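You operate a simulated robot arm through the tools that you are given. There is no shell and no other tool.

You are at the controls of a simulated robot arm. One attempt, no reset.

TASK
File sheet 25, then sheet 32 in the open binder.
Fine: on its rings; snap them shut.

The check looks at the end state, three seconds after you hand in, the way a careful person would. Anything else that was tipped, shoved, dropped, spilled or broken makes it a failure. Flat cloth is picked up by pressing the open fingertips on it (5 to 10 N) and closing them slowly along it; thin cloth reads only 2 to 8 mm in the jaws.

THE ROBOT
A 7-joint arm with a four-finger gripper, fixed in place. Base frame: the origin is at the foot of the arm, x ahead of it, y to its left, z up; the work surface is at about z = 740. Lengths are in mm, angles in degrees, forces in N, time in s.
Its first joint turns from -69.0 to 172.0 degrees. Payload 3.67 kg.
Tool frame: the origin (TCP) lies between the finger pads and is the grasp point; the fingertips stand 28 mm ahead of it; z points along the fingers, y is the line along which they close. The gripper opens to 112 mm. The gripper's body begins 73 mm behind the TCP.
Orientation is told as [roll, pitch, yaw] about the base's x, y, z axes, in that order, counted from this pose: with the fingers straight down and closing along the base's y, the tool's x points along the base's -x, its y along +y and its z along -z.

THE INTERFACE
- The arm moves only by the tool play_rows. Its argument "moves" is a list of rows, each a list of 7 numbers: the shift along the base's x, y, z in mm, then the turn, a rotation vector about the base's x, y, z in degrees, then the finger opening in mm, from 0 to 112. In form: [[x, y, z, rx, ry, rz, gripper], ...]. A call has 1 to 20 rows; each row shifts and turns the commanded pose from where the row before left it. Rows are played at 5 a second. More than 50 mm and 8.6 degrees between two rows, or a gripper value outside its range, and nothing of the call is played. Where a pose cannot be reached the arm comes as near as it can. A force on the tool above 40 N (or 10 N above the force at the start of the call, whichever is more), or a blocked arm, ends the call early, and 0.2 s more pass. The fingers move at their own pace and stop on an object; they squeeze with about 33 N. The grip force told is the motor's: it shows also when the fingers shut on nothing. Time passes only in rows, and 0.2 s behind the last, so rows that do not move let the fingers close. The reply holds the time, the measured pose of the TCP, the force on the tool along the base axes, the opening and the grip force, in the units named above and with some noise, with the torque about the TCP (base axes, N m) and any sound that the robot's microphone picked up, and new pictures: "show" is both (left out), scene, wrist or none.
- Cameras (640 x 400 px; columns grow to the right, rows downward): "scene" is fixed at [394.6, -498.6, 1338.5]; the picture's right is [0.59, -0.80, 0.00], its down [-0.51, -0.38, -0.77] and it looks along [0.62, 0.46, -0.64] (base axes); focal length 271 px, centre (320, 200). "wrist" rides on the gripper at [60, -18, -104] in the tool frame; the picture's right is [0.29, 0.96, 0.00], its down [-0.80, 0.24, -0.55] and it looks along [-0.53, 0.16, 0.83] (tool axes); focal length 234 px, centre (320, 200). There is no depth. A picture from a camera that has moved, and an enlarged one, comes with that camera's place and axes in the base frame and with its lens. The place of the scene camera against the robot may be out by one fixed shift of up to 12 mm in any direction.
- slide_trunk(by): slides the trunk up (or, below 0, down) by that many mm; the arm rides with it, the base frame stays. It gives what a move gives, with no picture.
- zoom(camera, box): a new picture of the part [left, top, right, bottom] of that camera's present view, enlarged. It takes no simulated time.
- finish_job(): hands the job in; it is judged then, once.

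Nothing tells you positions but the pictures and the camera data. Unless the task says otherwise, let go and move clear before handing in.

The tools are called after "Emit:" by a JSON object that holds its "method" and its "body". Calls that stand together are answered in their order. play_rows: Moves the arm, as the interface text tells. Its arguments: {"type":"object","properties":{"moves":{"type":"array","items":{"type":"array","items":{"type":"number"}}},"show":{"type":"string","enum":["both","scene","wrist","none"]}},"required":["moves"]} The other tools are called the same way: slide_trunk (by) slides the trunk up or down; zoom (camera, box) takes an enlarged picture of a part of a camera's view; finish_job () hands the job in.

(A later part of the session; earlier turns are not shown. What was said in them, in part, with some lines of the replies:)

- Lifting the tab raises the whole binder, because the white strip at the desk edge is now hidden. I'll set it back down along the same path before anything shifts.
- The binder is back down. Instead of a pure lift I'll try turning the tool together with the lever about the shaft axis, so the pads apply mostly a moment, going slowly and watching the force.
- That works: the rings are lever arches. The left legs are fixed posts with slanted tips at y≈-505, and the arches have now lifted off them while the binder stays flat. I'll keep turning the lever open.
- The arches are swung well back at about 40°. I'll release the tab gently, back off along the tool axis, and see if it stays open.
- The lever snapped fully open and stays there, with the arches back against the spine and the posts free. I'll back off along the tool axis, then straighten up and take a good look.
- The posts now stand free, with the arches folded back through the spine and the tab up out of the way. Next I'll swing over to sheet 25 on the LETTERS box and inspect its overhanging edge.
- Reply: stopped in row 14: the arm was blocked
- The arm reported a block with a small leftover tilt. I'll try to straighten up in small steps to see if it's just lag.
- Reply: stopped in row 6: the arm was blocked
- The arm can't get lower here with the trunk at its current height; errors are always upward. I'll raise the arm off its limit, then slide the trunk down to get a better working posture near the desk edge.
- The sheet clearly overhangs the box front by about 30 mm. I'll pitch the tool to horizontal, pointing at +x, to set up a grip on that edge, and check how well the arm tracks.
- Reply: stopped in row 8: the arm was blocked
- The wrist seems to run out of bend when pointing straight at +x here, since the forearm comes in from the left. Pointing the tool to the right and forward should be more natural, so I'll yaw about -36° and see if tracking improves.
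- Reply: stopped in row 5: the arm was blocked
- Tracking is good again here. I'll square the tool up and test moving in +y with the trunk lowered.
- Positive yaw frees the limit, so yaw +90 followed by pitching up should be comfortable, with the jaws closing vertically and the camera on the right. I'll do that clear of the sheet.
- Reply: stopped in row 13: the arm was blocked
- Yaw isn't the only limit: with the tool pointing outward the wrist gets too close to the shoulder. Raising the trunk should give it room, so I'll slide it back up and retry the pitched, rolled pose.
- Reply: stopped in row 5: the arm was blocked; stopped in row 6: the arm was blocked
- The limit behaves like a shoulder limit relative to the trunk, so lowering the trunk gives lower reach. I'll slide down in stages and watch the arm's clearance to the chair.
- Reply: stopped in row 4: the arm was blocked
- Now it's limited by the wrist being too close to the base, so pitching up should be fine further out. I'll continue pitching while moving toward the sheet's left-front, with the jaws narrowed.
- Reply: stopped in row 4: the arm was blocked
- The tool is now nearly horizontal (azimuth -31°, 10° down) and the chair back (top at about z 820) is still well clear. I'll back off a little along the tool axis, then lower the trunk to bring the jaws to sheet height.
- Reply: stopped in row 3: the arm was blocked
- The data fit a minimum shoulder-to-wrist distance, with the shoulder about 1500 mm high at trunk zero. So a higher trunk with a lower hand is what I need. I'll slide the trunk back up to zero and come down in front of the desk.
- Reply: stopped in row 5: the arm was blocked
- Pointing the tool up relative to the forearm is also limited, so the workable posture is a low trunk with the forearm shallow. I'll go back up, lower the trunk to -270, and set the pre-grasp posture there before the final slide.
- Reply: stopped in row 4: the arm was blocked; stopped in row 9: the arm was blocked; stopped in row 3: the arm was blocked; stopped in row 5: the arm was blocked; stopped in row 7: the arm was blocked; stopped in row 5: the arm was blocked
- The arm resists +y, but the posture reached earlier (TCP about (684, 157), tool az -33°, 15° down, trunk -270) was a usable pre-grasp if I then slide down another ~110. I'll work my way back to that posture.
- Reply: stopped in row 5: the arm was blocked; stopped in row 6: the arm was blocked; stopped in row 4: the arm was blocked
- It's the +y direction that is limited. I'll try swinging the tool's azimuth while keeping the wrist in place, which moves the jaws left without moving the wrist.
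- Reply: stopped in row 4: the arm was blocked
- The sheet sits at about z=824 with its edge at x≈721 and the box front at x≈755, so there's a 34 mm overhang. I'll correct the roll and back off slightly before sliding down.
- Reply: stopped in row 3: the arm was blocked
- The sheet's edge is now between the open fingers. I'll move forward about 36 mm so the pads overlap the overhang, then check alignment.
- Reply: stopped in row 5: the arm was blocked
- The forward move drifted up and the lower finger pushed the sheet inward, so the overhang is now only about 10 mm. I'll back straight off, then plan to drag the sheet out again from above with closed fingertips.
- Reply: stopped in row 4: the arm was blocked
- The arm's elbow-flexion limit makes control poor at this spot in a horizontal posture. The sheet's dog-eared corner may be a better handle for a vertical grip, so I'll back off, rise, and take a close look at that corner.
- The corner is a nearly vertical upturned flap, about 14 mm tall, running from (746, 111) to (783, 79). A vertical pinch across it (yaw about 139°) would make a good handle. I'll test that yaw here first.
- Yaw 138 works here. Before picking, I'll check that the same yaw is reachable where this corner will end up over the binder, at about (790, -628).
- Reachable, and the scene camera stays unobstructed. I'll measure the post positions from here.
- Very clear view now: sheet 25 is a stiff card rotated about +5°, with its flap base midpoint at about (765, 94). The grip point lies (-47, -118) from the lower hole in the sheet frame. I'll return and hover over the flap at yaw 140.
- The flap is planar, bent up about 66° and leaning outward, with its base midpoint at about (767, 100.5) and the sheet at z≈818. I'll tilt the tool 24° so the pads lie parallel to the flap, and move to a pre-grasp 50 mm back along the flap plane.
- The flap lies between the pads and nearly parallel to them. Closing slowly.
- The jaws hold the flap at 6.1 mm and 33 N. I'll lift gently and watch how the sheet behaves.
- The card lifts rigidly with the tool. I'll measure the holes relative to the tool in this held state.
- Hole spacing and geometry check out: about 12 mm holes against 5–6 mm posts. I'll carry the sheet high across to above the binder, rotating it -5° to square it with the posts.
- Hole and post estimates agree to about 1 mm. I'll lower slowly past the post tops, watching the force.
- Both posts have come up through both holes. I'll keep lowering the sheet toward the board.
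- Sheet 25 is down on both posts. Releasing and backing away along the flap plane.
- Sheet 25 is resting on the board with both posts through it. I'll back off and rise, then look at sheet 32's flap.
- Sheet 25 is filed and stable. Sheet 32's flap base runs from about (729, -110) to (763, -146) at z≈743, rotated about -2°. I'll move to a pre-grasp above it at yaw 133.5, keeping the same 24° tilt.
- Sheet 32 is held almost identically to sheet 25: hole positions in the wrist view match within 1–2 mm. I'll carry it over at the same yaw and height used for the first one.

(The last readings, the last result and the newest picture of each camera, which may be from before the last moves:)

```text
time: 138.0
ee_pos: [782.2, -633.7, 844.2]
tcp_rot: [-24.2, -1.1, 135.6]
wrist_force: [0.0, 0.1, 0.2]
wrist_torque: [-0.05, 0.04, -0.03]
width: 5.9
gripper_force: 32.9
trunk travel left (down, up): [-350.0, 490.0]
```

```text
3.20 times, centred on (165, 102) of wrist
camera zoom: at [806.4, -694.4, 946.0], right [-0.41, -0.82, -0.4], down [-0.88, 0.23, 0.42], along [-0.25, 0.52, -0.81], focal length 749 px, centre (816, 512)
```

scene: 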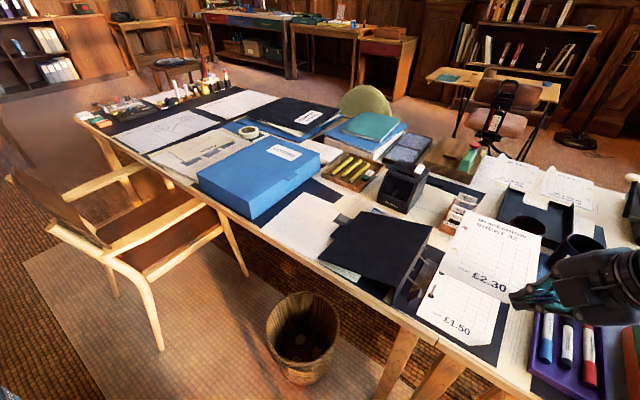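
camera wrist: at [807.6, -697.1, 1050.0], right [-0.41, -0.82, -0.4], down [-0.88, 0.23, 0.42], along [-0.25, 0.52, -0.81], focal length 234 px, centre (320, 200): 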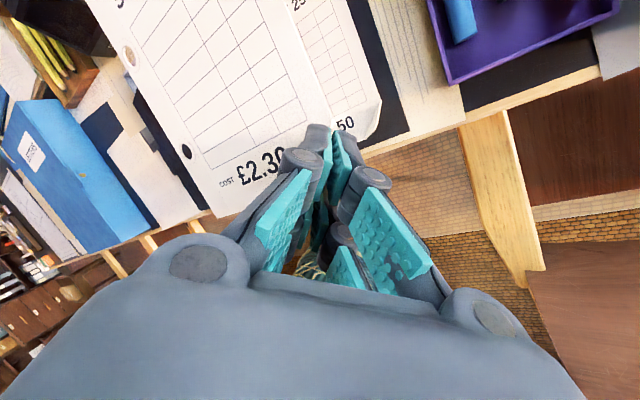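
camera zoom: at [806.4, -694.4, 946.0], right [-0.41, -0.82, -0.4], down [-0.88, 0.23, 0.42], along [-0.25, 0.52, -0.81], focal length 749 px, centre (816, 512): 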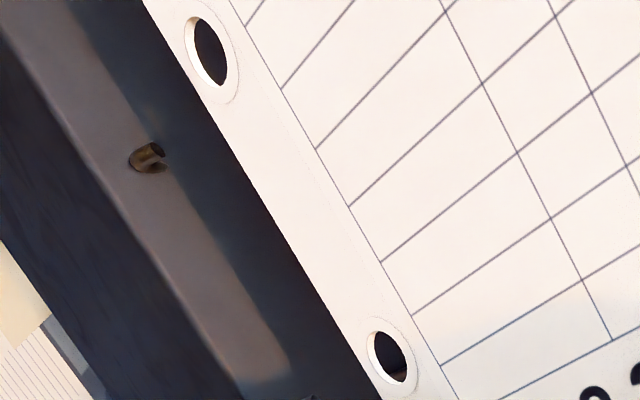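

Emit:
{"method": "play_rows", "body": {"moves": [[0.3, 0, -4, 0, 0, 0, 0], [0, 0, -4, 0, 0, 0, 0], [0, 0, -4, 0, 0, 0, 0], [0, 0, -4, 0, 0, 0, 0], [0, 0, -4, 0, 0, 0, 0], [0, 0, -4, 0, 0, 0, 0], [0, 0, 0, 0, 0, 0, 0]], "show": "none"}}

Emit:
{"method": "zoom", "body": {"camera": "scene", "box": [435, 250, 475, 295]}}

Emit:
{"method": "zoom", "body": {"camera": "wrist", "box": [120, 40, 210, 165]}}

```text
time: 139.6
ee_pos: [780.9, -631.7, 819.1]
tcp_rot: [-24.0, -1.1, 135.6]
wrist_force: [0.4, -1.5, -1.1]
wrist_torque: [0.0, 0.02, 0.0]
width: 6.0
gripper_force: 33.3
trunk travel left (down, up): [-350.0, 490.0]
```

```text
8.89 times, centred on (455, 272) of scene
camera zoom: at [394.6, -498.6, 1338.5], right [0.59, -0.8, 0.0], down [-0.51, -0.38, -0.77], along [0.62, 0.46, -0.64], focal length 2408 px, centre (-880, -444)
```

zoom: 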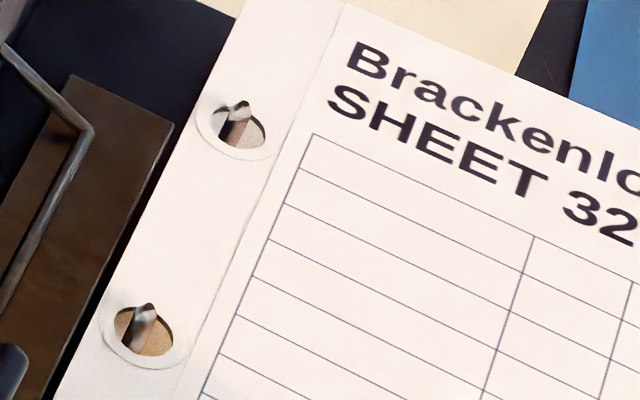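

```text
3.20 times, centred on (165, 102) of wrist
camera zoom: at [805.6, -693.8, 921.3], right [-0.41, -0.82, -0.4], down [-0.88, 0.23, 0.42], along [-0.25, 0.52, -0.81], focal length 749 px, centre (816, 512)
```

zoom: 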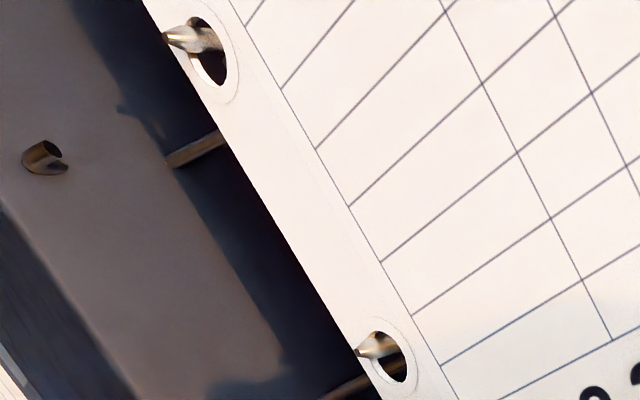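

Both posts are through sheet 32's holes too. I'll lower further but stay above sheet 25's own upturned flap before releasing.

Emit:
{"method": "play_rows", "body": {"moves": [[0, -0.5, -4, 0, 0, 0, 0], [0, -0.5, -4, 0, 0, 0, 0], [0, 0, -4, 0, 0, 0, 0], [0, 0, 0, 0, 0, 0, 0]], "show": "wrist"}}

Emit:
{"method": "zoom", "body": {"camera": "scene", "box": [400, 230, 540, 350]}}

Emit:
{"method": "zoom", "body": {"camera": "scene", "box": [470, 290, 540, 345]}}

Emit:
{"method": "zoom", "body": {"camera": "wrist", "box": [250, 70, 430, 220]}}

```text
time: 140.6
ee_pos: [780.8, -632.9, 808.2]
tcp_rot: [-24.2, -1.2, 135.6]
wrist_force: [0.0, 0.2, -0.4]
wrist_torque: [-0.03, 0.06, -0.02]
width: 6.1
gripper_force: 33.4
trunk travel left (down, up): [-350.0, 490.0]
camera wrist: at [805.5, -694.8, 909.6], right [-0.41, -0.82, -0.4], down [-0.88, 0.23, 0.42], along [-0.25, 0.52, -0.81], focal length 234 px, centre (320, 200)
```

wrist: 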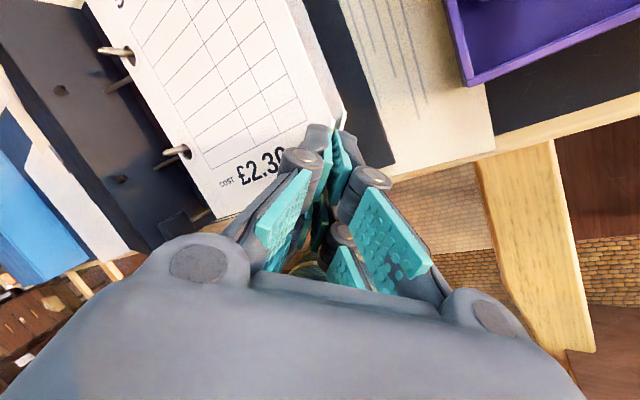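

```text
3.33 times, centred on (470, 290) of scene
camera zoom: at [394.6, -498.6, 1338.5], right [0.59, -0.8, 0.0], down [-0.51, -0.38, -0.77], along [0.62, 0.46, -0.64], focal length 903 px, centre (-180, -100)
```

zoom: 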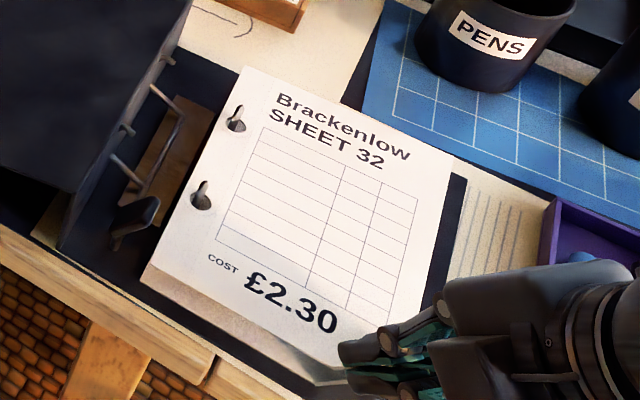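

```text
7.27 times, centred on (505, 318) of scene
camera zoom: at [394.6, -498.6, 1338.5], right [0.59, -0.8, 0.0], down [-0.51, -0.38, -0.77], along [0.62, 0.46, -0.64], focal length 1970 px, centre (-1026, -654)
```

zoom: 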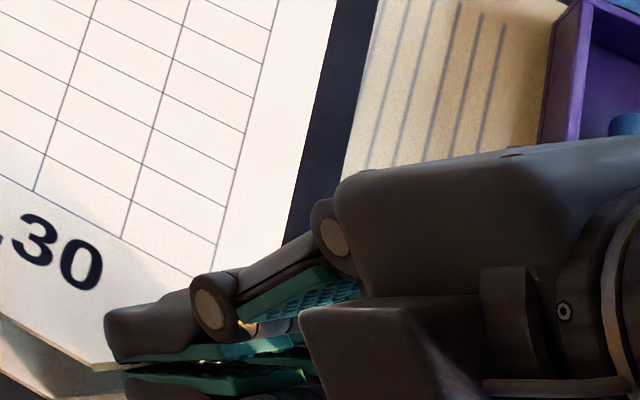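

```text
2.67 times, centred on (340, 145) of wrist
camera zoom: at [805.5, -694.8, 909.6], right [-0.41, -0.82, -0.4], down [-0.88, 0.23, 0.42], along [-0.25, 0.52, -0.81], focal length 624 px, centre (267, 347)
```

zoom: 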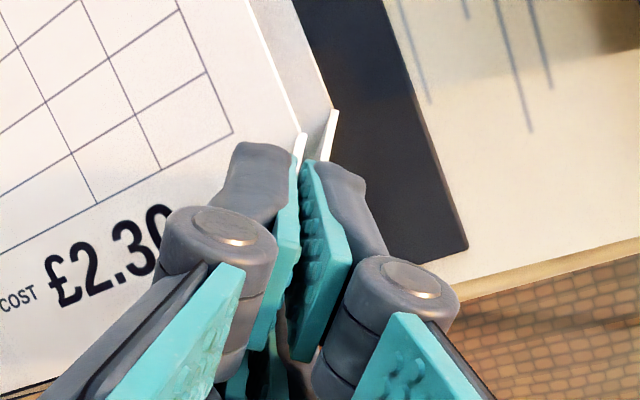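

Emit:
{"method": "play_rows", "body": {"moves": [[0, 0, -3, 0, 0, 0, 0], [0, 0, 0, 0, 0, 0, 8], [0, 0, 0, 0, 0, 0, 11], [0, 0, 0, 0, 0, 0, 14], [0, 0, 0, 0, 0, 0, 14], [0, 0, 0, 0, 0, 0, 14]], "show": "wrist"}}

Emit:
{"method": "zoom", "body": {"camera": "scene", "box": [400, 230, 540, 350]}}

Emit:
{"method": "zoom", "body": {"camera": "wrist", "box": [250, 70, 430, 220]}}

```text
time: 142.0
ee_pos: [781.0, -633.1, 805.5]
tcp_rot: [-24.1, -1.1, 135.6]
wrist_force: [-0.4, -0.4, 0.5]
wrist_torque: [-0.02, -0.03, 0.02]
width: 14.1
gripper_force: 0.0
trunk travel left (down, up): [-350.0, 490.0]
camera wrist: at [805.4, -694.7, 906.8], right [-0.41, -0.82, -0.4], down [-0.88, 0.23, 0.42], along [-0.25, 0.52, -0.81], focal length 234 px, centre (320, 200)
```

wrist: 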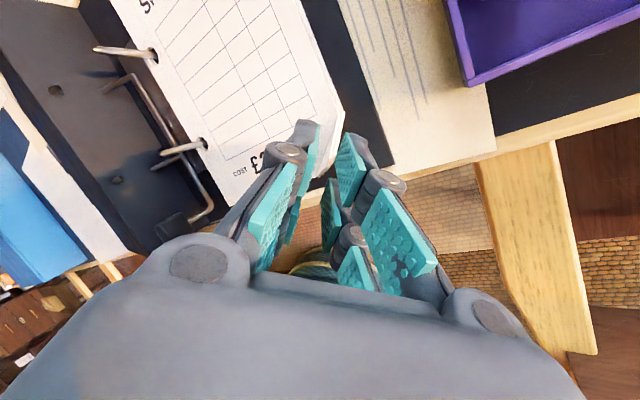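

```text
3.33 times, centred on (470, 290) of scene
camera zoom: at [394.6, -498.6, 1338.5], right [0.59, -0.8, 0.0], down [-0.51, -0.38, -0.77], along [0.62, 0.46, -0.64], focal length 903 px, centre (-180, -100)
```

zoom: 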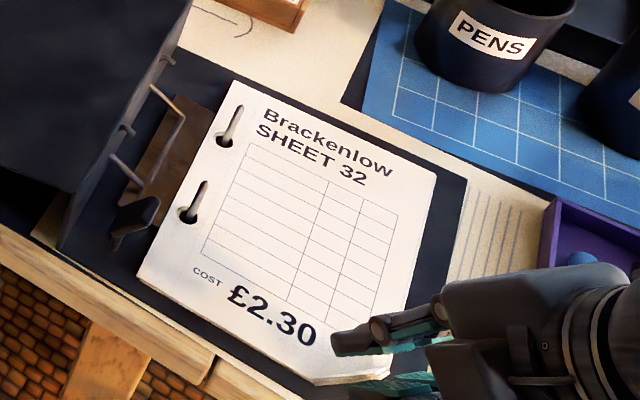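

```text
2.67 times, centred on (340, 145) of wrist
camera zoom: at [805.4, -694.7, 906.8], right [-0.41, -0.82, -0.4], down [-0.88, 0.23, 0.42], along [-0.25, 0.52, -0.81], focal length 624 px, centre (267, 347)
```

zoom: 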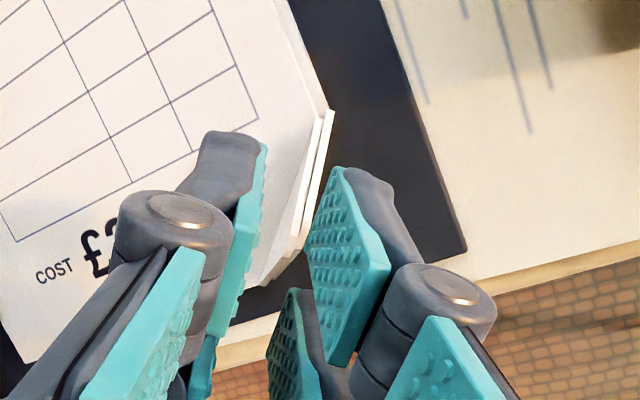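

Sheet 32 has dropped onto sheet 25, and both are on both posts. I'll retract along the flap plane, then straighten the tool and turn to yaw 90 for the lever.

Emit:
{"method": "play_rows", "body": {"moves": [[-3, -3.4, 10, 0, 0, 0, 14], [-4, -4.5, 13.5, 0, 0, 0, 16], [-5.5, -6, 18, 0, 0, 0, 20], [0, 0, 35, 0, 0, 0, 24], [0, 10, 35, -5.7, 5.6, 0, 40], [0, 20, 20, -5.7, 5.6, 0, 50], [0, 20, 10, -5.7, 5.6, 0, 50], [2, 15, 0, 0, 0, -7.6, 50], [2, 15, 0, 0, 0, -7.6, 50], [2, 15, 0, 0, 0, -7.6, 50], [2, 15, 0, 0, 0, -7.6, 50], [2, 15, 0, 0, 0, -7.6, 50], [2, 15, 0, 0, 0, -7.6, 50], [0, 0, 0, 0, 0, 0, 50]]}}

Emit:
{"method": "zoom", "body": {"camera": "wrist", "box": [180, 20, 380, 200]}}

Emit:
{"method": "zoom", "body": {"camera": "scene", "box": [390, 230, 530, 350]}}

```text
time: 145.0
ee_pos: [782.0, -507.1, 945.1]
tcp_rot: [0.0, -1.1, 89.4]
wrist_force: [-0.6, -0.6, 0.1]
wrist_torque: [0.0, 0.01, -0.03]
width: 50.1
gripper_force: 0.1
trunk travel left (down, up): [-350.0, 490.0]
camera wrist: at [797.0, -569.4, 1049.6], right [-0.96, -0.28, -0.01], down [-0.23, 0.79, 0.57], along [-0.15, 0.55, -0.82], focal length 234 px, centre (320, 200)
```

scene: 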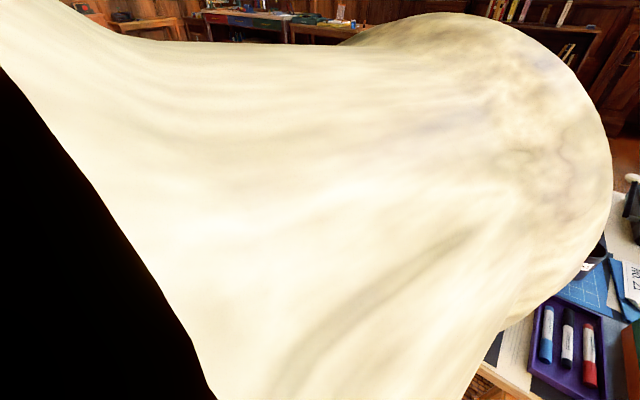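
wrist: 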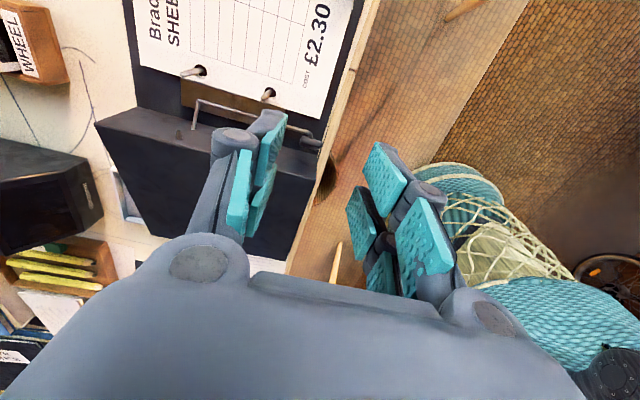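

```text
2.22 times, centred on (280, 110) of wrist
camera zoom: at [797.0, -569.4, 1049.6], right [-0.96, -0.28, -0.01], down [-0.23, 0.79, 0.57], along [-0.15, 0.55, -0.82], focal length 520 px, centre (409, 400)
```

zoom: 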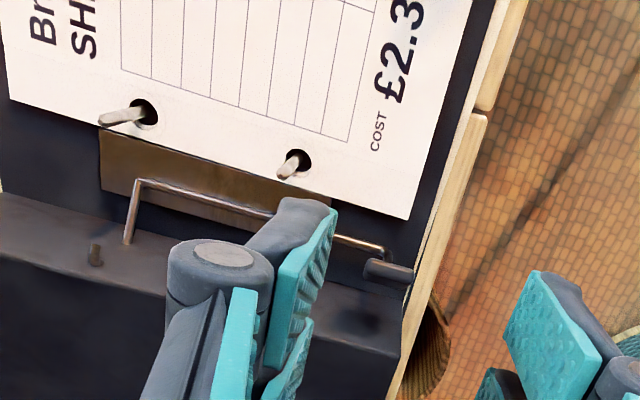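

```text
3.33 times, centred on (460, 290) of scene
camera zoom: at [394.6, -498.6, 1338.5], right [0.59, -0.8, 0.0], down [-0.51, -0.38, -0.77], along [0.62, 0.46, -0.64], focal length 903 px, centre (-147, -100)
```

zoom: 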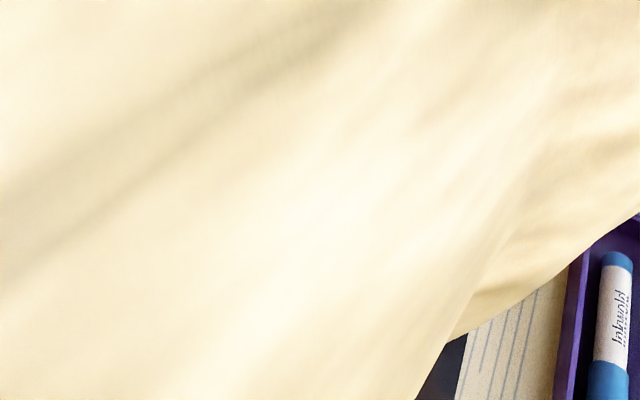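

The tab stands at about (782, -477, 794), leaning slightly toward the sheets (about 60° open). I'll tilt the tool back 40°, come straight down over it, and pinch along x as before.

Emit:
{"method": "play_rows", "body": {"moves": [[0, 8, -13, -8.2, 0, 0.2, 46], [0, 8, -13, -8.2, 0, 0.2, 46], [0, 8, -13, -8.2, 0, 0.2, 46], [0, 7, -13, -8.2, 0, 0, 46], [0, 7, -13, -8.2, 0, 0, 46], [0, 0, 0, 0, 0, 0, 46]], "show": "wrist"}}

Emit:
{"method": "zoom", "body": {"camera": "wrist", "box": [220, 60, 400, 220]}}

```text
time: 146.4
ee_pos: [778.6, -469.3, 880.0]
tcp_rot: [-0.2, 40.2, 90.2]
wrist_force: [0.4, 0.1, 0.1]
wrist_torque: [0.01, 0.01, 0.0]
width: 46.1
gripper_force: 0.0
trunk travel left (down, up): [-350.0, 490.0]
camera wrist: at [796.1, -448.2, 999.3], right [-0.96, -0.22, 0.18], down [-0.24, 0.97, -0.09], along [-0.16, -0.13, -0.98], focal length 234 px, centre (320, 200)
```

wrist: 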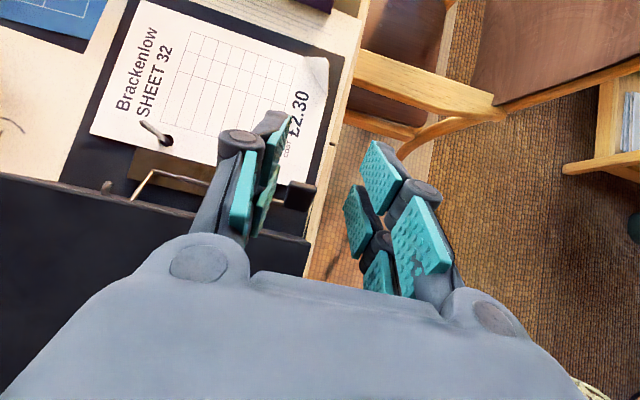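

```text
2.50 times, centred on (310, 140) of wrist
camera zoom: at [796.1, -448.2, 999.3], right [-0.96, -0.22, 0.18], down [-0.24, 0.97, -0.09], along [-0.16, -0.13, -0.98], focal length 585 px, centre (345, 350)
```

zoom: 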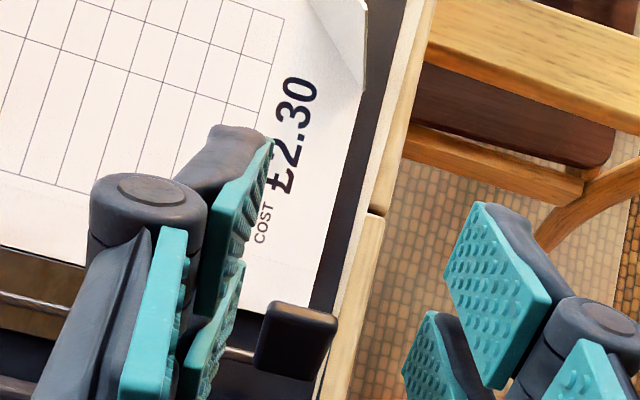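

Emit:
{"method": "play_rows", "body": {"moves": [[1.4, 0.5, -20, 0, 0, 0, 46], [1.3, 0.5, -20, 0, 0, 0, 46], [0, 0, -20, 0, 0, 0, 46], [0, 0, -15, 0, 0, 0, 46], [0, 0, 0, 0, 0, 0, 46]], "show": "wrist"}}

Emit:
{"method": "zoom", "body": {"camera": "wrist", "box": [200, 80, 440, 260]}}

```text
time: 147.6
ee_pos: [783.6, -467.5, 805.6]
tcp_rot: [-0.1, 40.0, 90.2]
wrist_force: [-0.6, -2.3, 2.0]
wrist_torque: [0.06, -0.08, -0.05]
width: 46.1
gripper_force: 0.1
trunk travel left (down, up): [-350.0, 490.0]
camera wrist: at [799.7, -446.5, 925.3], right [-0.96, -0.23, 0.18], down [-0.24, 0.97, -0.09], along [-0.16, -0.13, -0.98], focal length 234 px, centre (320, 200)
```

wrist: 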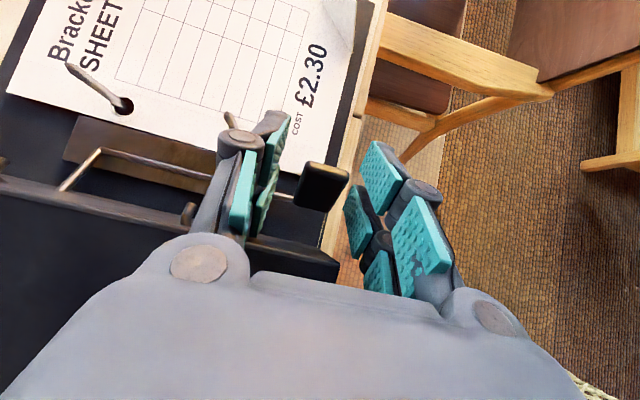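

```text
2.22 times, centred on (320, 170) of wrist
camera zoom: at [799.7, -446.5, 925.3], right [-0.96, -0.23, 0.18], down [-0.24, 0.97, -0.09], along [-0.16, -0.13, -0.98], focal length 520 px, centre (320, 267)
```

zoom: 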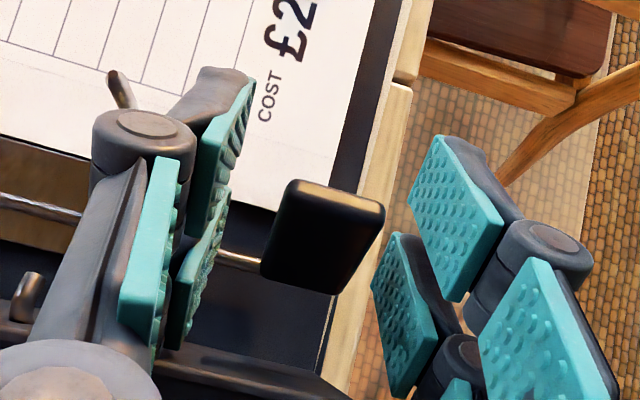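

Emit:
{"method": "play_rows", "body": {"moves": [[-0.8, -3, 4, 0, 0, 0, 46], [0, 0, 0, 0, 0, 0, 38], [0, 0, 0, 0, 0, 0, 32], [0, 0, 0, 0, 0, 0, 28], [0, 0, 0, 0, 0, 0, 25], [0, 0, 0, 0, 0, 0, 23], [0, 0, 0, 0, 0, 0, 21], [0, 0, 0, 0, 0, 0, 17]], "show": "wrist"}}

Emit:
{"method": "zoom", "body": {"camera": "wrist", "box": [200, 80, 440, 260]}}

```text
time: 149.4
ee_pos: [782.8, -471.1, 809.7]
tcp_rot: [-0.1, 40.0, 90.2]
wrist_force: [-0.4, -0.8, -0.3]
wrist_torque: [-0.01, -0.25, -0.21]
width: 22.8
gripper_force: 33.1
trunk travel left (down, up): [-350.0, 490.0]
camera wrist: at [798.9, -449.1, 929.4], right [-0.96, -0.23, 0.18], down [-0.24, 0.97, -0.09], along [-0.16, -0.13, -0.98], focal length 234 px, centre (320, 200)
```

wrist: 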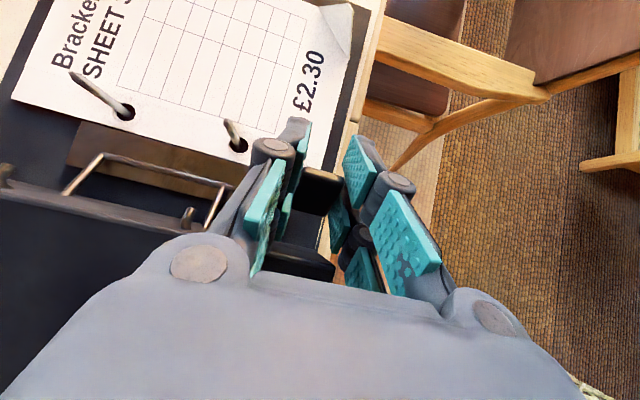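

```text
2.22 times, centred on (320, 170) of wrist
camera zoom: at [798.9, -449.1, 929.4], right [-0.96, -0.23, 0.18], down [-0.24, 0.97, -0.09], along [-0.16, -0.13, -0.98], focal length 520 px, centre (320, 267)
```

zoom: 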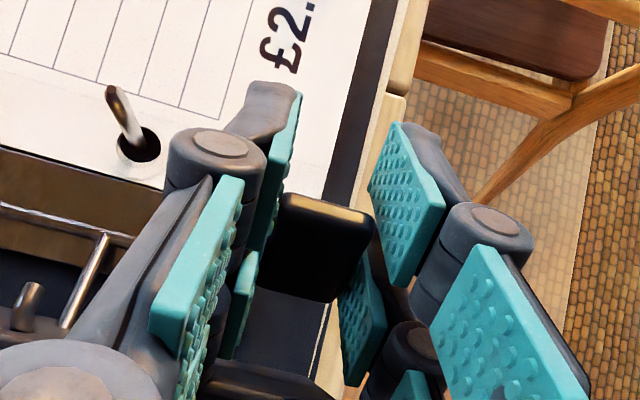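

The tab is held again at 22.8 mm. I'll turn the tool and tab together about the shaft (near y -470, z 751), first 16°, and check forces and binder.

Emit:
{"method": "play_rows", "body": {"moves": [[0, -4.1, -0.2, 4, 0, 0, 17], [0, -4.1, -0.5, 4, 0, 0, 17], [0, -4.0, -0.8, 4, 0, 0, 17], [0, -4.0, -1.1, 4, 0, 0, 17], [0, 0, 0, 0, 0, 0, 17]], "show": "wrist"}}

Emit:
{"method": "zoom", "body": {"camera": "wrist", "box": [0, 60, 380, 290]}}

```text
time: 150.6
ee_pos: [783.6, -486.9, 807.5]
tcp_rot: [-0.1, 23.9, 90.2]
wrist_force: [-0.1, 1.9, 0.6]
wrist_torque: [0.0, -0.16, 0.13]
width: 23.0
gripper_force: 32.9
trunk travel left (down, up): [-350.0, 490.0]
camera wrist: at [799.7, -498.6, 927.9], right [-0.96, -0.27, 0.11], down [-0.25, 0.95, 0.18], along [-0.16, 0.15, -0.98], focal length 234 px, centre (320, 200)
```

wrist: 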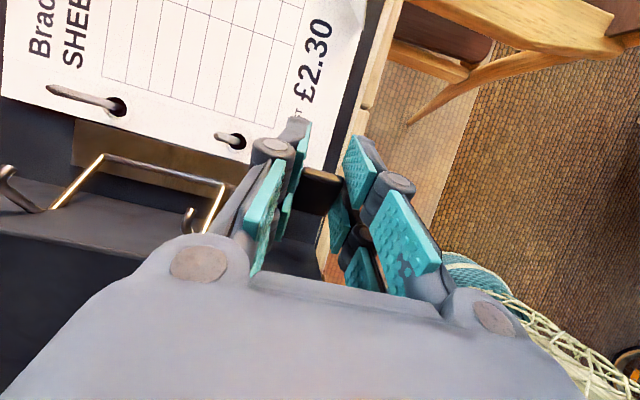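

```text
1.68 times, centred on (190, 175) of wrist
camera zoom: at [799.7, -498.6, 927.9], right [-0.96, -0.27, 0.11], down [-0.25, 0.95, 0.18], along [-0.16, 0.15, -0.98], focal length 394 px, centre (539, 242)
```

zoom: 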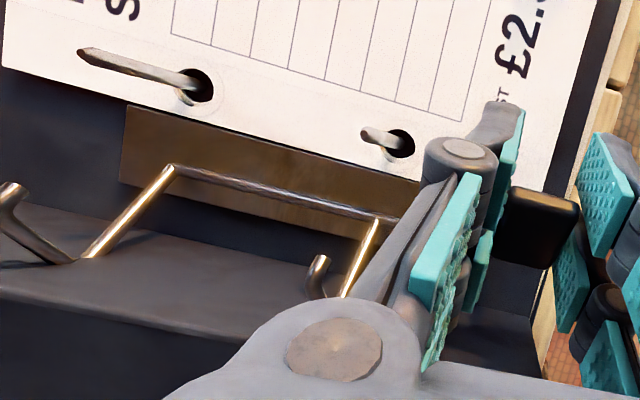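

Emit:
{"method": "play_rows", "body": {"moves": [[0, -3.8, -1.3, 4, 0, 0, 17], [0, -3.8, -1.6, 4, 0, 0, 17], [0, -3.6, -1.9, 4, 0, 0, 17], [0, -3.6, -2.1, 4, 0, 0, 17], [0, 0, 0, 0, 0, 0, 17]], "show": "wrist"}}

Emit:
{"method": "zoom", "body": {"camera": "wrist", "box": [0, 40, 380, 270]}}

```text
time: 151.8
ee_pos: [782.4, -501.8, 800.9]
tcp_rot: [-0.3, 7.8, 90.3]
wrist_force: [-0.1, 0.8, 0.2]
wrist_torque: [-0.08, 0.01, 0.24]
width: 23.1
gripper_force: 33.2
trunk travel left (down, up): [-350.0, 490.0]
camera wrist: at [799.6, -546.9, 912.9], right [-0.96, -0.29, 0.04], down [-0.24, 0.87, 0.44], along [-0.16, 0.41, -0.9], focal length 234 px, centre (320, 200)
```

wrist: 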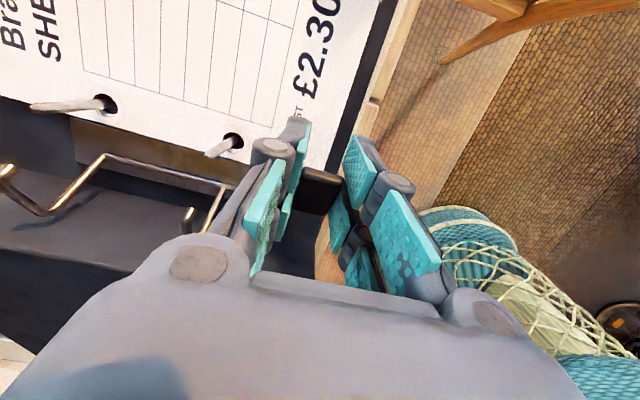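

```text
1.68 times, centred on (190, 155) of wrist
camera zoom: at [799.6, -546.9, 912.9], right [-0.96, -0.29, 0.04], down [-0.24, 0.87, 0.44], along [-0.16, 0.41, -0.9], focal length 394 px, centre (539, 276)
```

zoom: 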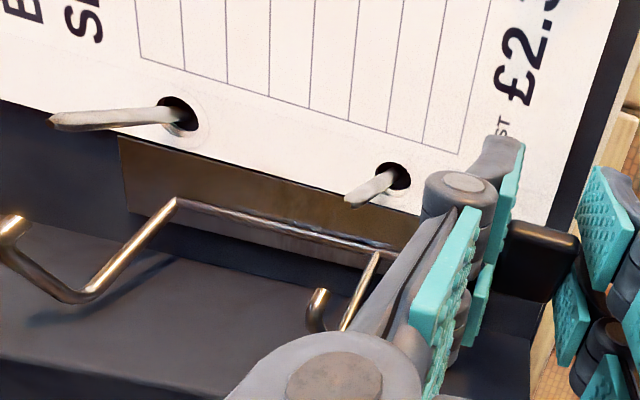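

Emit:
{"method": "play_rows", "body": {"moves": [[0, -3.3, -2.4, 4, 0, 0, 17], [0, -3.2, -2.6, 4, 0, 0, 17], [0, -3.0, -2.8, 4, 0, 0, 17], [0, -2.8, -3.0, 4, 0, 0, 17], [0, 0, 0, 0, 0, 0, 17]], "show": "wrist"}}

Emit:
{"method": "zoom", "body": {"camera": "wrist", "box": [0, 40, 380, 270]}}

```text
time: 153.0
ee_pos: [783.8, -513.6, 789.2]
tcp_rot: [-0.3, -7.9, 90.2]
wrist_force: [1.3, 0.8, -3.7]
wrist_torque: [-0.12, 0.07, 0.14]
width: 22.9
gripper_force: 33.3
trunk travel left (down, up): [-350.0, 490.0]
camera wrist: at [799.9, -587.7, 886.1], right [-0.96, -0.29, -0.04], down [-0.24, 0.71, 0.66], along [-0.16, 0.64, -0.75], focal length 234 px, centre (320, 200)
```

wrist: 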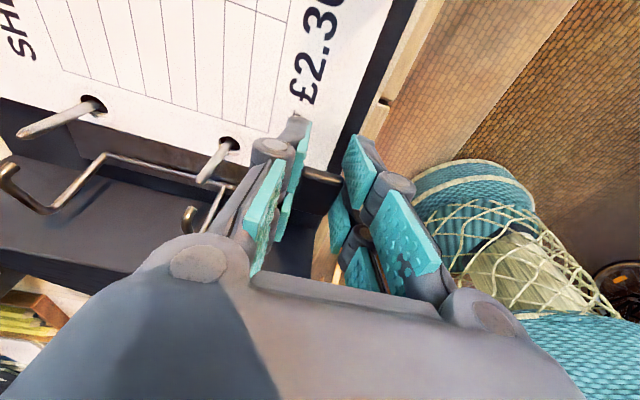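

```text
1.68 times, centred on (190, 155) of wrist
camera zoom: at [799.9, -587.7, 886.1], right [-0.96, -0.29, -0.04], down [-0.24, 0.71, 0.66], along [-0.16, 0.64, -0.75], focal length 394 px, centre (539, 276)
```

zoom: 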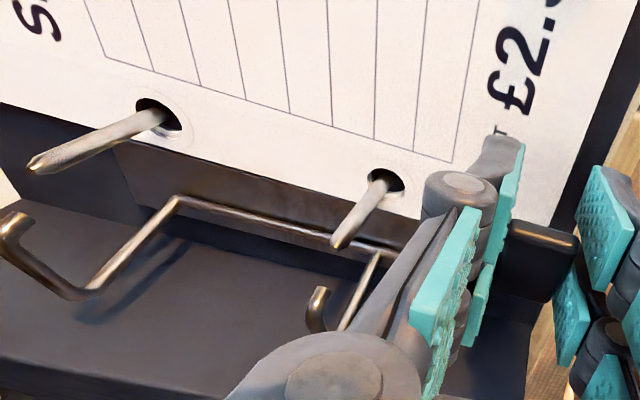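

Emit:
{"method": "play_rows", "body": {"moves": [[0, -2.5, -3.2, 4, 0, 0, 17], [0, -2.4, -3.3, 4, 0, 0, 17], [0, 0, 0, 0, 0, 0, 17]], "show": "wrist"}}

Emit:
{"method": "zoom", "body": {"camera": "wrist", "box": [0, 40, 380, 270]}}

```text
time: 153.8
ee_pos: [783.5, -519.4, 784.9]
tcp_rot: [-0.2, -16.1, 90.2]
wrist_force: [0.7, 1.3, -2.6]
wrist_torque: [-0.29, -0.03, 0.14]
width: 23.1
gripper_force: 33.3
trunk travel left (down, up): [-350.0, 490.0]
camera wrist: at [800.0, -605.4, 868.3], right [-0.96, -0.28, -0.08], down [-0.24, 0.61, 0.75], along [-0.16, 0.74, -0.65], focal length 234 px, centre (320, 200)
```

wrist: 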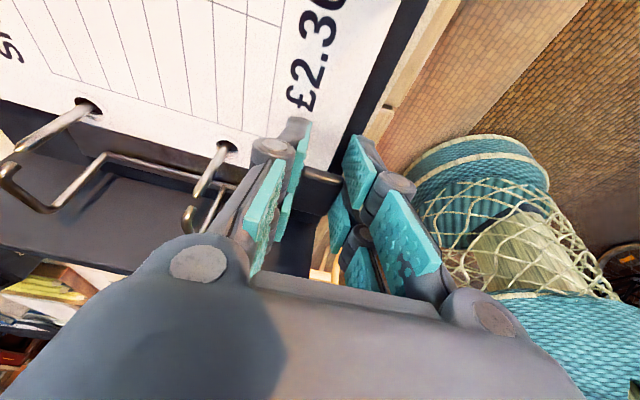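

```text
1.68 times, centred on (190, 155) of wrist
camera zoom: at [800.0, -605.4, 868.3], right [-0.96, -0.28, -0.08], down [-0.24, 0.61, 0.75], along [-0.16, 0.74, -0.65], focal length 394 px, centre (539, 276)
```

zoom: 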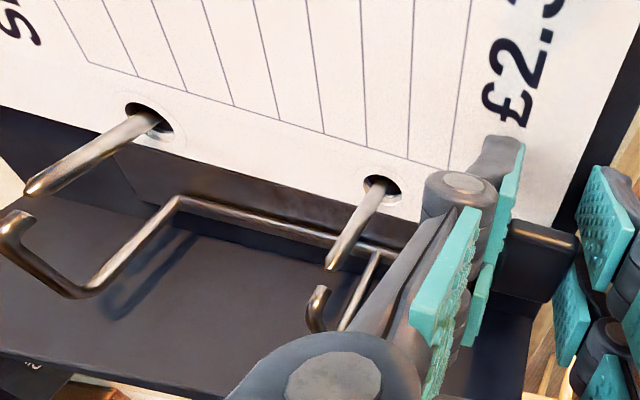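

Emit:
{"method": "play_rows", "body": {"moves": [[0, -2.1, -3.5, 4, 0, 0, 17], [0, -1.0, -2.0, 3, 0, 0, 17], [0, 0, 0, 0, 0, 0, 17]], "show": "wrist"}}

Emit:
{"method": "zoom", "body": {"camera": "wrist", "box": [0, 40, 380, 270]}}

```text
time: 154.6
ee_pos: [783.5, -522.8, 779.5]
tcp_rot: [-0.5, -23.0, 90.1]
wrist_force: [4.2, -5.6, 15.5]
wrist_torque: [-1.2, -0.37, 0.29]
width: 23.8
gripper_force: 33.4
trunk travel left (down, up): [-350.0, 490.0]
camera wrist: at [799.0, -618.0, 853.8], right [-0.96, -0.27, -0.12], down [-0.25, 0.52, 0.82], along [-0.16, 0.81, -0.56], focal length 234 px, centre (320, 200)
```

wrist: 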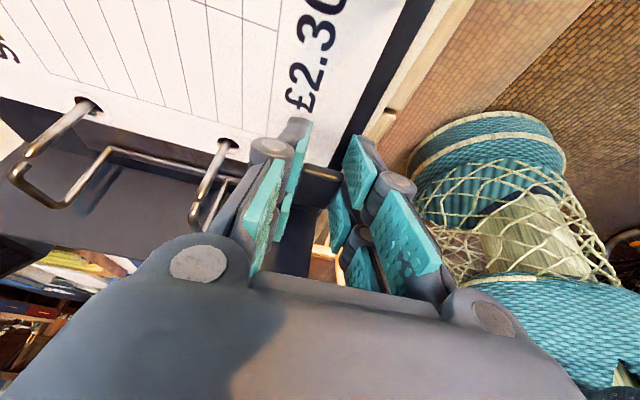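

```text
1.68 times, centred on (190, 155) of wrist
camera zoom: at [799.0, -618.0, 853.8], right [-0.96, -0.27, -0.12], down [-0.25, 0.52, 0.82], along [-0.16, 0.81, -0.56], focal length 394 px, centre (539, 276)
```

zoom: 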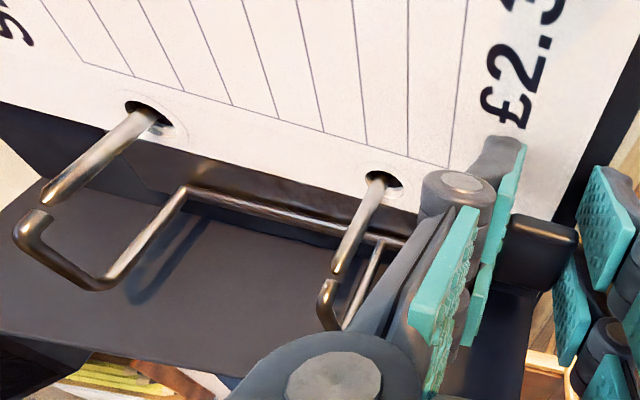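

Strong resistance now, 15 N and 1.2 Nm. Let me look closely at whether the arches have met the posts.

Emit:
{"method": "zoom", "body": {"camera": "wrist", "box": [180, 120, 270, 230]}}

Emit:
{"method": "zoom", "body": {"camera": "wrist", "box": [0, 80, 130, 220]}}

```text
3.64 times, centred on (225, 175) of wrist
camera zoom: at [799.0, -618.0, 853.8], right [-0.96, -0.27, -0.12], down [-0.25, 0.52, 0.82], along [-0.16, 0.81, -0.56], focal length 852 px, centre (666, 291)
```

zoom: 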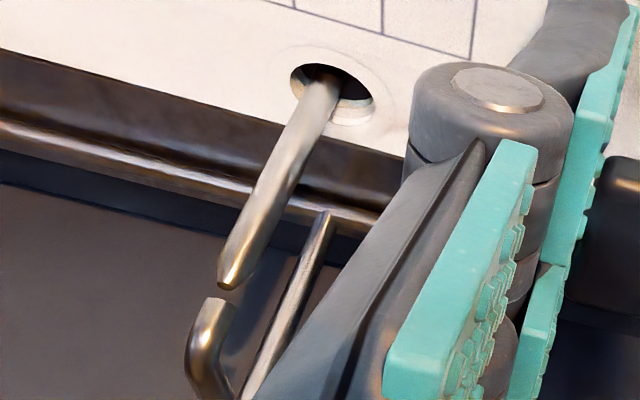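

```text
2.86 times, centred on (65, 150) of wrist
camera zoom: at [799.0, -618.0, 853.8], right [-0.96, -0.27, -0.12], down [-0.25, 0.52, 0.82], along [-0.16, 0.81, -0.56], focal length 669 px, centre (1049, 343)
```

zoom: 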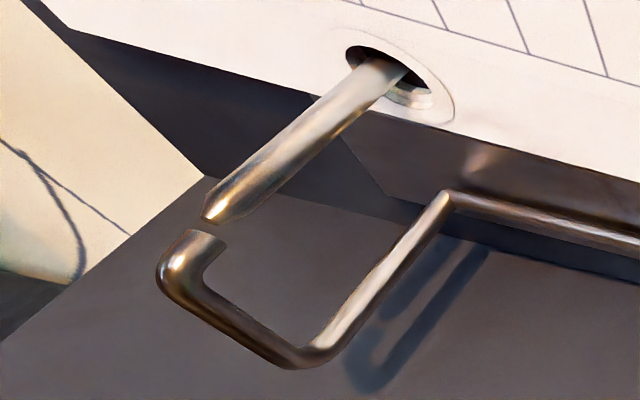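

There's still a gap of about 5 mm, and the fingertip corner is bearing on the sheet below, which is why it's resisting. I'll relieve the pressure and release. Then I'll push the tab shut from above with closed fingers.

Emit:
{"method": "play_rows", "body": {"moves": [[0, 1.5, 2.5, -3, 0, 0, 17], [0, 1, 1.5, -2, 0, 0, 17], [0, 0, 0, 0, 0, 0, 26], [0, 0, 0, 0, 0, 0, 34], [0, 0, 0, 0, 0, 0, 44], [0, -3, 10, 0, 0, 0, 46], [0, 0, 0, 0, 0, 0, 46]], "show": "wrist"}}

Emit:
{"method": "zoom", "body": {"camera": "wrist", "box": [0, 40, 380, 270]}}

```text
time: 156.2
ee_pos: [783.4, -524.0, 790.0]
tcp_rot: [-0.3, -18.0, 90.1]
wrist_force: [0.0, -0.8, 0.7]
wrist_torque: [-0.03, 0.0, -0.02]
width: 46.0
gripper_force: 0.1
trunk travel left (down, up): [-350.0, 490.0]
camera wrist: at [799.2, -612.6, 873.5], right [-0.96, -0.27, -0.09], down [-0.24, 0.59, 0.77], along [-0.16, 0.76, -0.63], focal length 234 px, centre (320, 200)
```

wrist: 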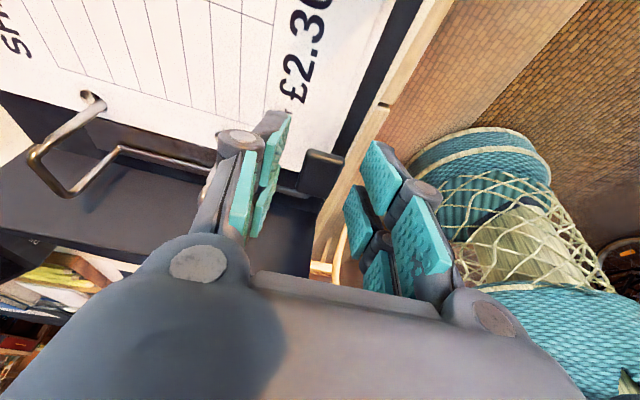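

```text
1.68 times, centred on (190, 155) of wrist
camera zoom: at [799.2, -612.6, 873.5], right [-0.96, -0.27, -0.09], down [-0.24, 0.59, 0.77], along [-0.16, 0.76, -0.63], focal length 394 px, centre (539, 276)
```

zoom: 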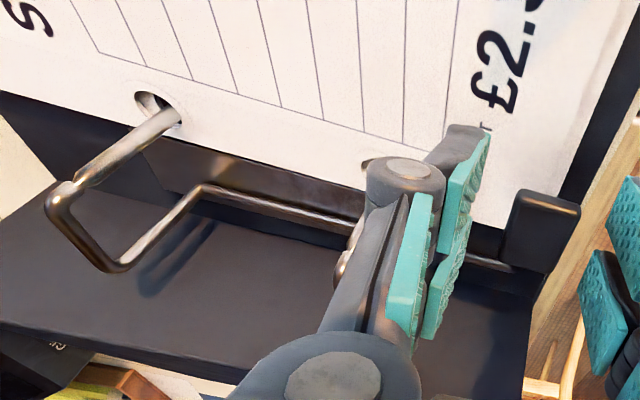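

On release the lever snapped shut and the arch now meets the post. I'll back off upward and inspect both rings.

Emit:
{"method": "play_rows", "body": {"moves": [[0, -5, 15, 0, 0, 0, 50], [0, -6, 20, 0, 0, 0, 56], [0, -8, 30, 0, 0, 0, 60], [0, 0, 30, -6, 0, 0, 60], [0, 0, 20, -6, 0, 0, 60], [0, 0, 10, -6, 0, 0, 60], [0, 0, 0, 0, 0, 0, 60]], "show": "wrist"}}

Emit:
{"method": "zoom", "body": {"camera": "wrist", "box": [120, 20, 360, 200]}}

```text
time: 157.8
ee_pos: [782.3, -542.7, 915.4]
tcp_rot: [-0.2, 0.0, 90.2]
wrist_force: [-0.5, 0.2, -0.4]
wrist_torque: [0.03, -0.03, 0.0]
width: 60.3
gripper_force: 0.1
trunk travel left (down, up): [-350.0, 490.0]
camera wrist: at [799.5, -602.7, 1020.4], right [-0.96, -0.29, 0.0], down [-0.24, 0.8, 0.55], along [-0.16, 0.53, -0.83], focal length 234 px, centre (320, 200)
```

wrist: 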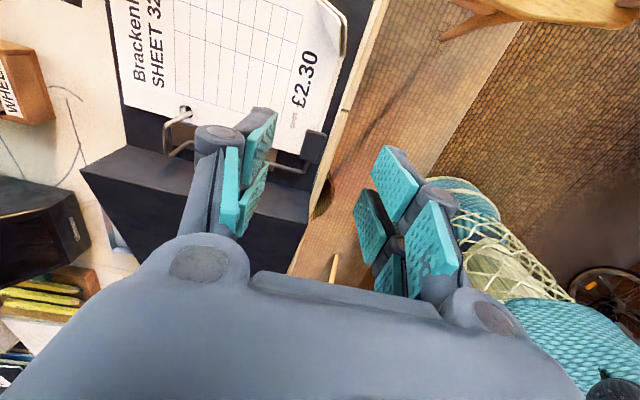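

```text
2.22 times, centred on (240, 110) of wrist
camera zoom: at [799.5, -602.7, 1020.4], right [-0.96, -0.29, 0.0], down [-0.24, 0.8, 0.55], along [-0.16, 0.53, -0.83], focal length 520 px, centre (498, 400)
```

zoom: 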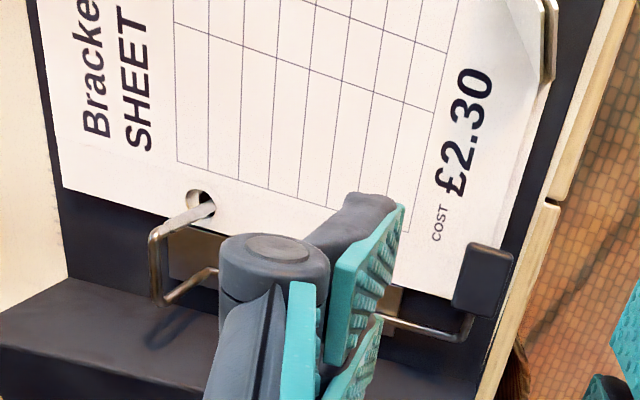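

Emit:
{"method": "play_rows", "body": {"moves": [[0, 0, 40, 0, 0, 0, 80], [-3.6, 43, 20, 0, 0, 0, 112], [-3.6, 43, 10, 0, 0, 0, 112], [-3.6, 43, 5, 0, 0, 0, 112], [-3.6, 43, 5, 0, 0, 0, 112], [-3.6, 43, 5, 0, 0, 0, 112], [-3.6, 43, 5, 0, 0, 0, 112], [-3.6, 43, 5, 0, 0, 0, 112], [-3.6, 43, 5, 0, 0, 0, 112], [-3.6, 43, 5, 0, 0, 0, 112], [-3.6, 43, 5, 0, 0, 0, 112], [-3.6, 43, 0, 0, 0, 0, 112], [-3.6, 43, 0, 0, 0, 0, 112], [-3.6, 43, 0, 0, 0, 0, 112], [-3.6, 40, 0, 0, 0, 0, 112], [0, 0, 0, 0, 0, 0, 112]], "show": "scene"}}

Emit:
{"method": "zoom", "body": {"camera": "scene", "box": [390, 220, 530, 350]}}

Emit:
{"method": "zoom", "body": {"camera": "scene", "box": [400, 240, 470, 310]}}

Emit:
{"method": "zoom", "body": {"camera": "scene", "box": [180, 130, 400, 290]}}

```text
time: 161.2
ee_pos: [730.1, 57.0, 1027.1]
tcp_rot: [-0.3, 0.1, 90.1]
wrist_force: [-0.9, -0.3, 0.1]
wrist_torque: [-0.05, -0.01, 0.01]
width: 112.1
gripper_force: 0.2
trunk travel left (down, up): [-350.0, 490.0]
```

scene: 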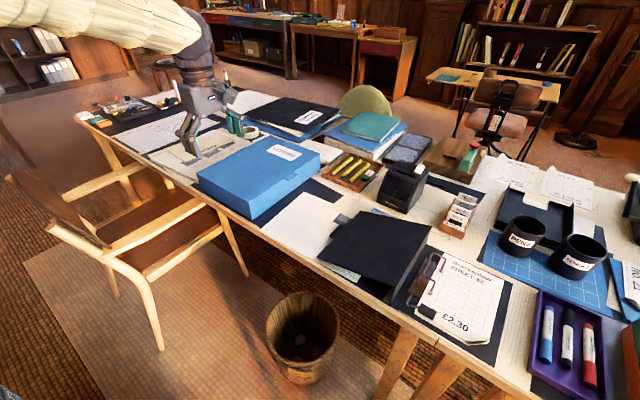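

```text
3.08 times, centred on (460, 285) of scene
camera zoom: at [394.6, -498.6, 1338.5], right [0.59, -0.8, 0.0], down [-0.51, -0.38, -0.77], along [0.62, 0.46, -0.64], focal length 833 px, centre (-111, -62)
```

zoom: 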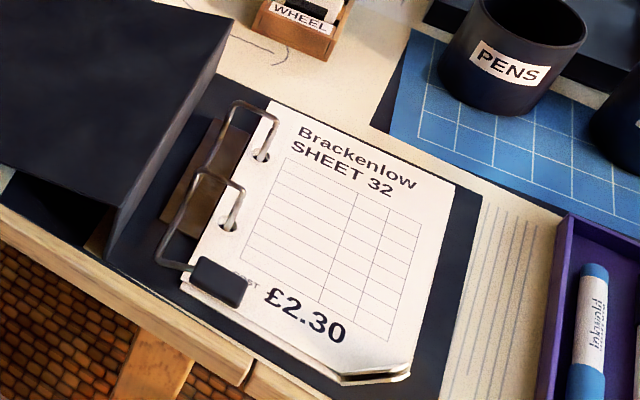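

```text
5.71 times, centred on (435, 275) of scene
camera zoom: at [394.6, -498.6, 1338.5], right [0.59, -0.8, 0.0], down [-0.51, -0.38, -0.77], along [0.62, 0.46, -0.64], focal length 1548 px, centre (-337, -229)
```

zoom: 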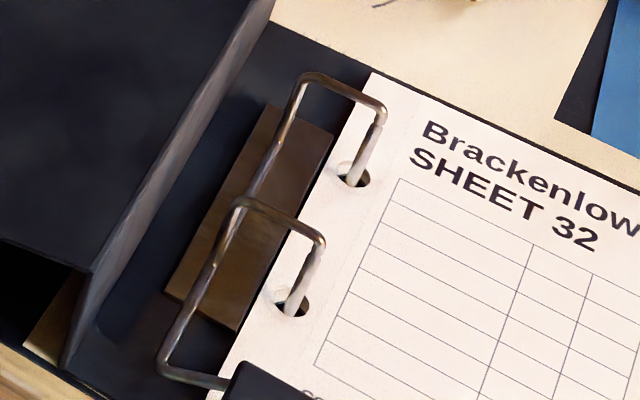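

```text
2.50 times, centred on (290, 210) of scene
camera zoom: at [394.6, -498.6, 1338.5], right [0.59, -0.8, 0.0], down [-0.51, -0.38, -0.77], along [0.62, 0.46, -0.64], focal length 677 px, centre (395, 175)
```

zoom: 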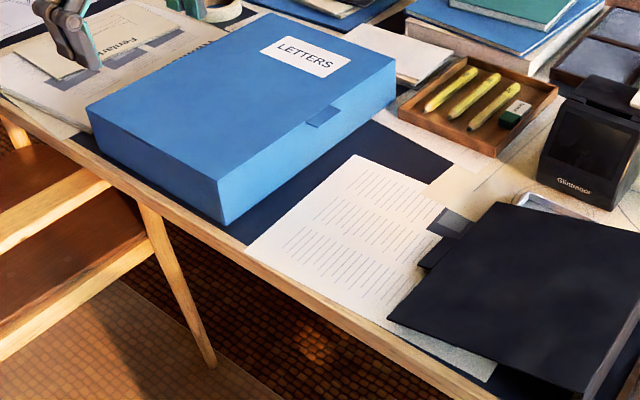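

Both rings look closed around both sheets, with 32 on top of 25. I'll zoom in on the ring joints and the lever to make sure nothing is left ajar.

Emit:
{"method": "zoom", "body": {"camera": "scene", "box": [425, 248, 455, 278]}}

Emit:
{"method": "zoom", "body": {"camera": "scene", "box": [415, 268, 450, 303]}}

Emit:
{"method": "zoom", "body": {"camera": "scene", "box": [410, 290, 500, 350]}}

```text
13.33 times, centred on (440, 263) of scene
camera zoom: at [394.6, -498.6, 1338.5], right [0.59, -0.8, 0.0], down [-0.51, -0.38, -0.77], along [0.62, 0.46, -0.64], focal length 3611 px, centre (-1280, -640)
```

zoom: 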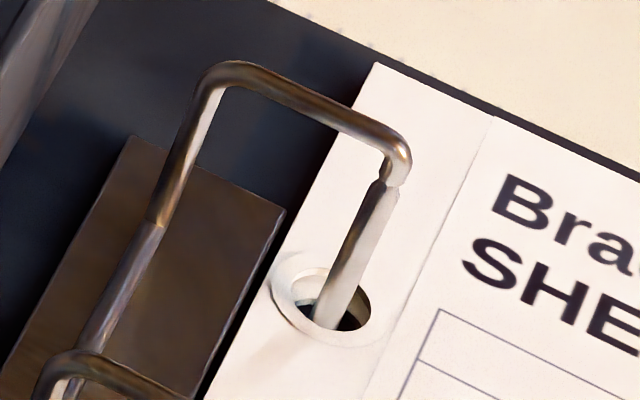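

```text
11.43 times, centred on (432, 286) of scene
camera zoom: at [394.6, -498.6, 1338.5], right [0.59, -0.8, 0.0], down [-0.51, -0.38, -0.77], along [0.62, 0.46, -0.64], focal length 3095 px, centre (-966, -777)
```

zoom: 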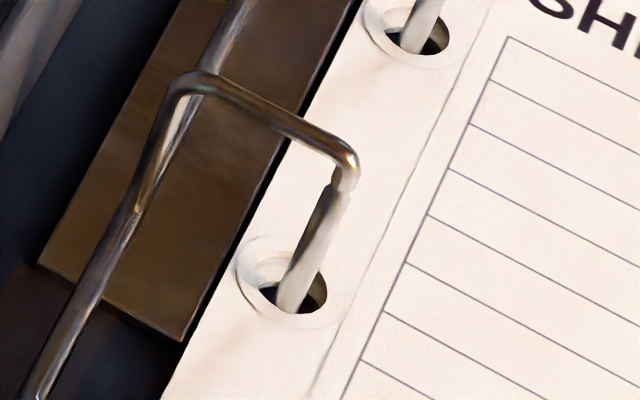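

```text
6.67 times, centred on (455, 320) of scene
camera zoom: at [394.6, -498.6, 1338.5], right [0.59, -0.8, 0.0], down [-0.51, -0.38, -0.77], along [0.62, 0.46, -0.64], focal length 1806 px, centre (-580, -600)
```

zoom: 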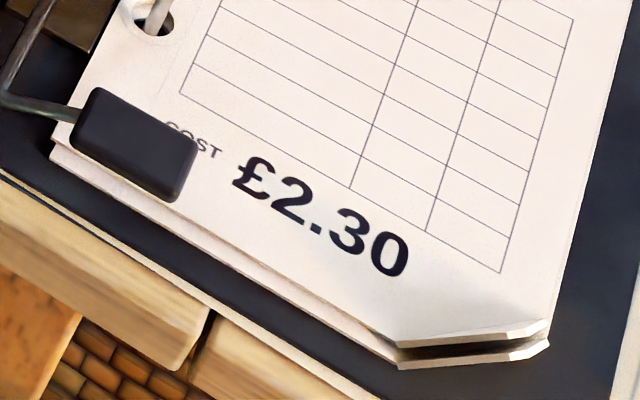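

Both arches sit on their posts in the same position as in the original closed state, and both sheets are held, 25 beneath 32. The box, papers and chair are undisturbed and the gripper is clear, so I'm handing in. One caveat: lifting the binder's near edge early on, when I first tried the lever, shifted it about 5 mm.

Emit:
{"method": "finish_job", "body": {}}

```text
The job is handed in.
```

I filed sheet 25 and then sheet 32 on top of it, with both posts through both sheets. The rings are snapped shut, and I've handed the job in.

- **Rings:** they were closed at the start, so I opened them with the lever. In the final view both arches meet their posts, in the same position relative to the posts as before I opened them.
- **Binder moved slightly:** my first try at the lever lifted the binder's near edge, and it now sits about 5 mm from where it started.
- **Sheet 25 handling:** while reaching for it I pushed it a little further onto the LETTERS box before picking it up.
- **Rest of the desk:** the box, the other papers and the chair look unchanged in the final pictures, and the gripper is open and clear.
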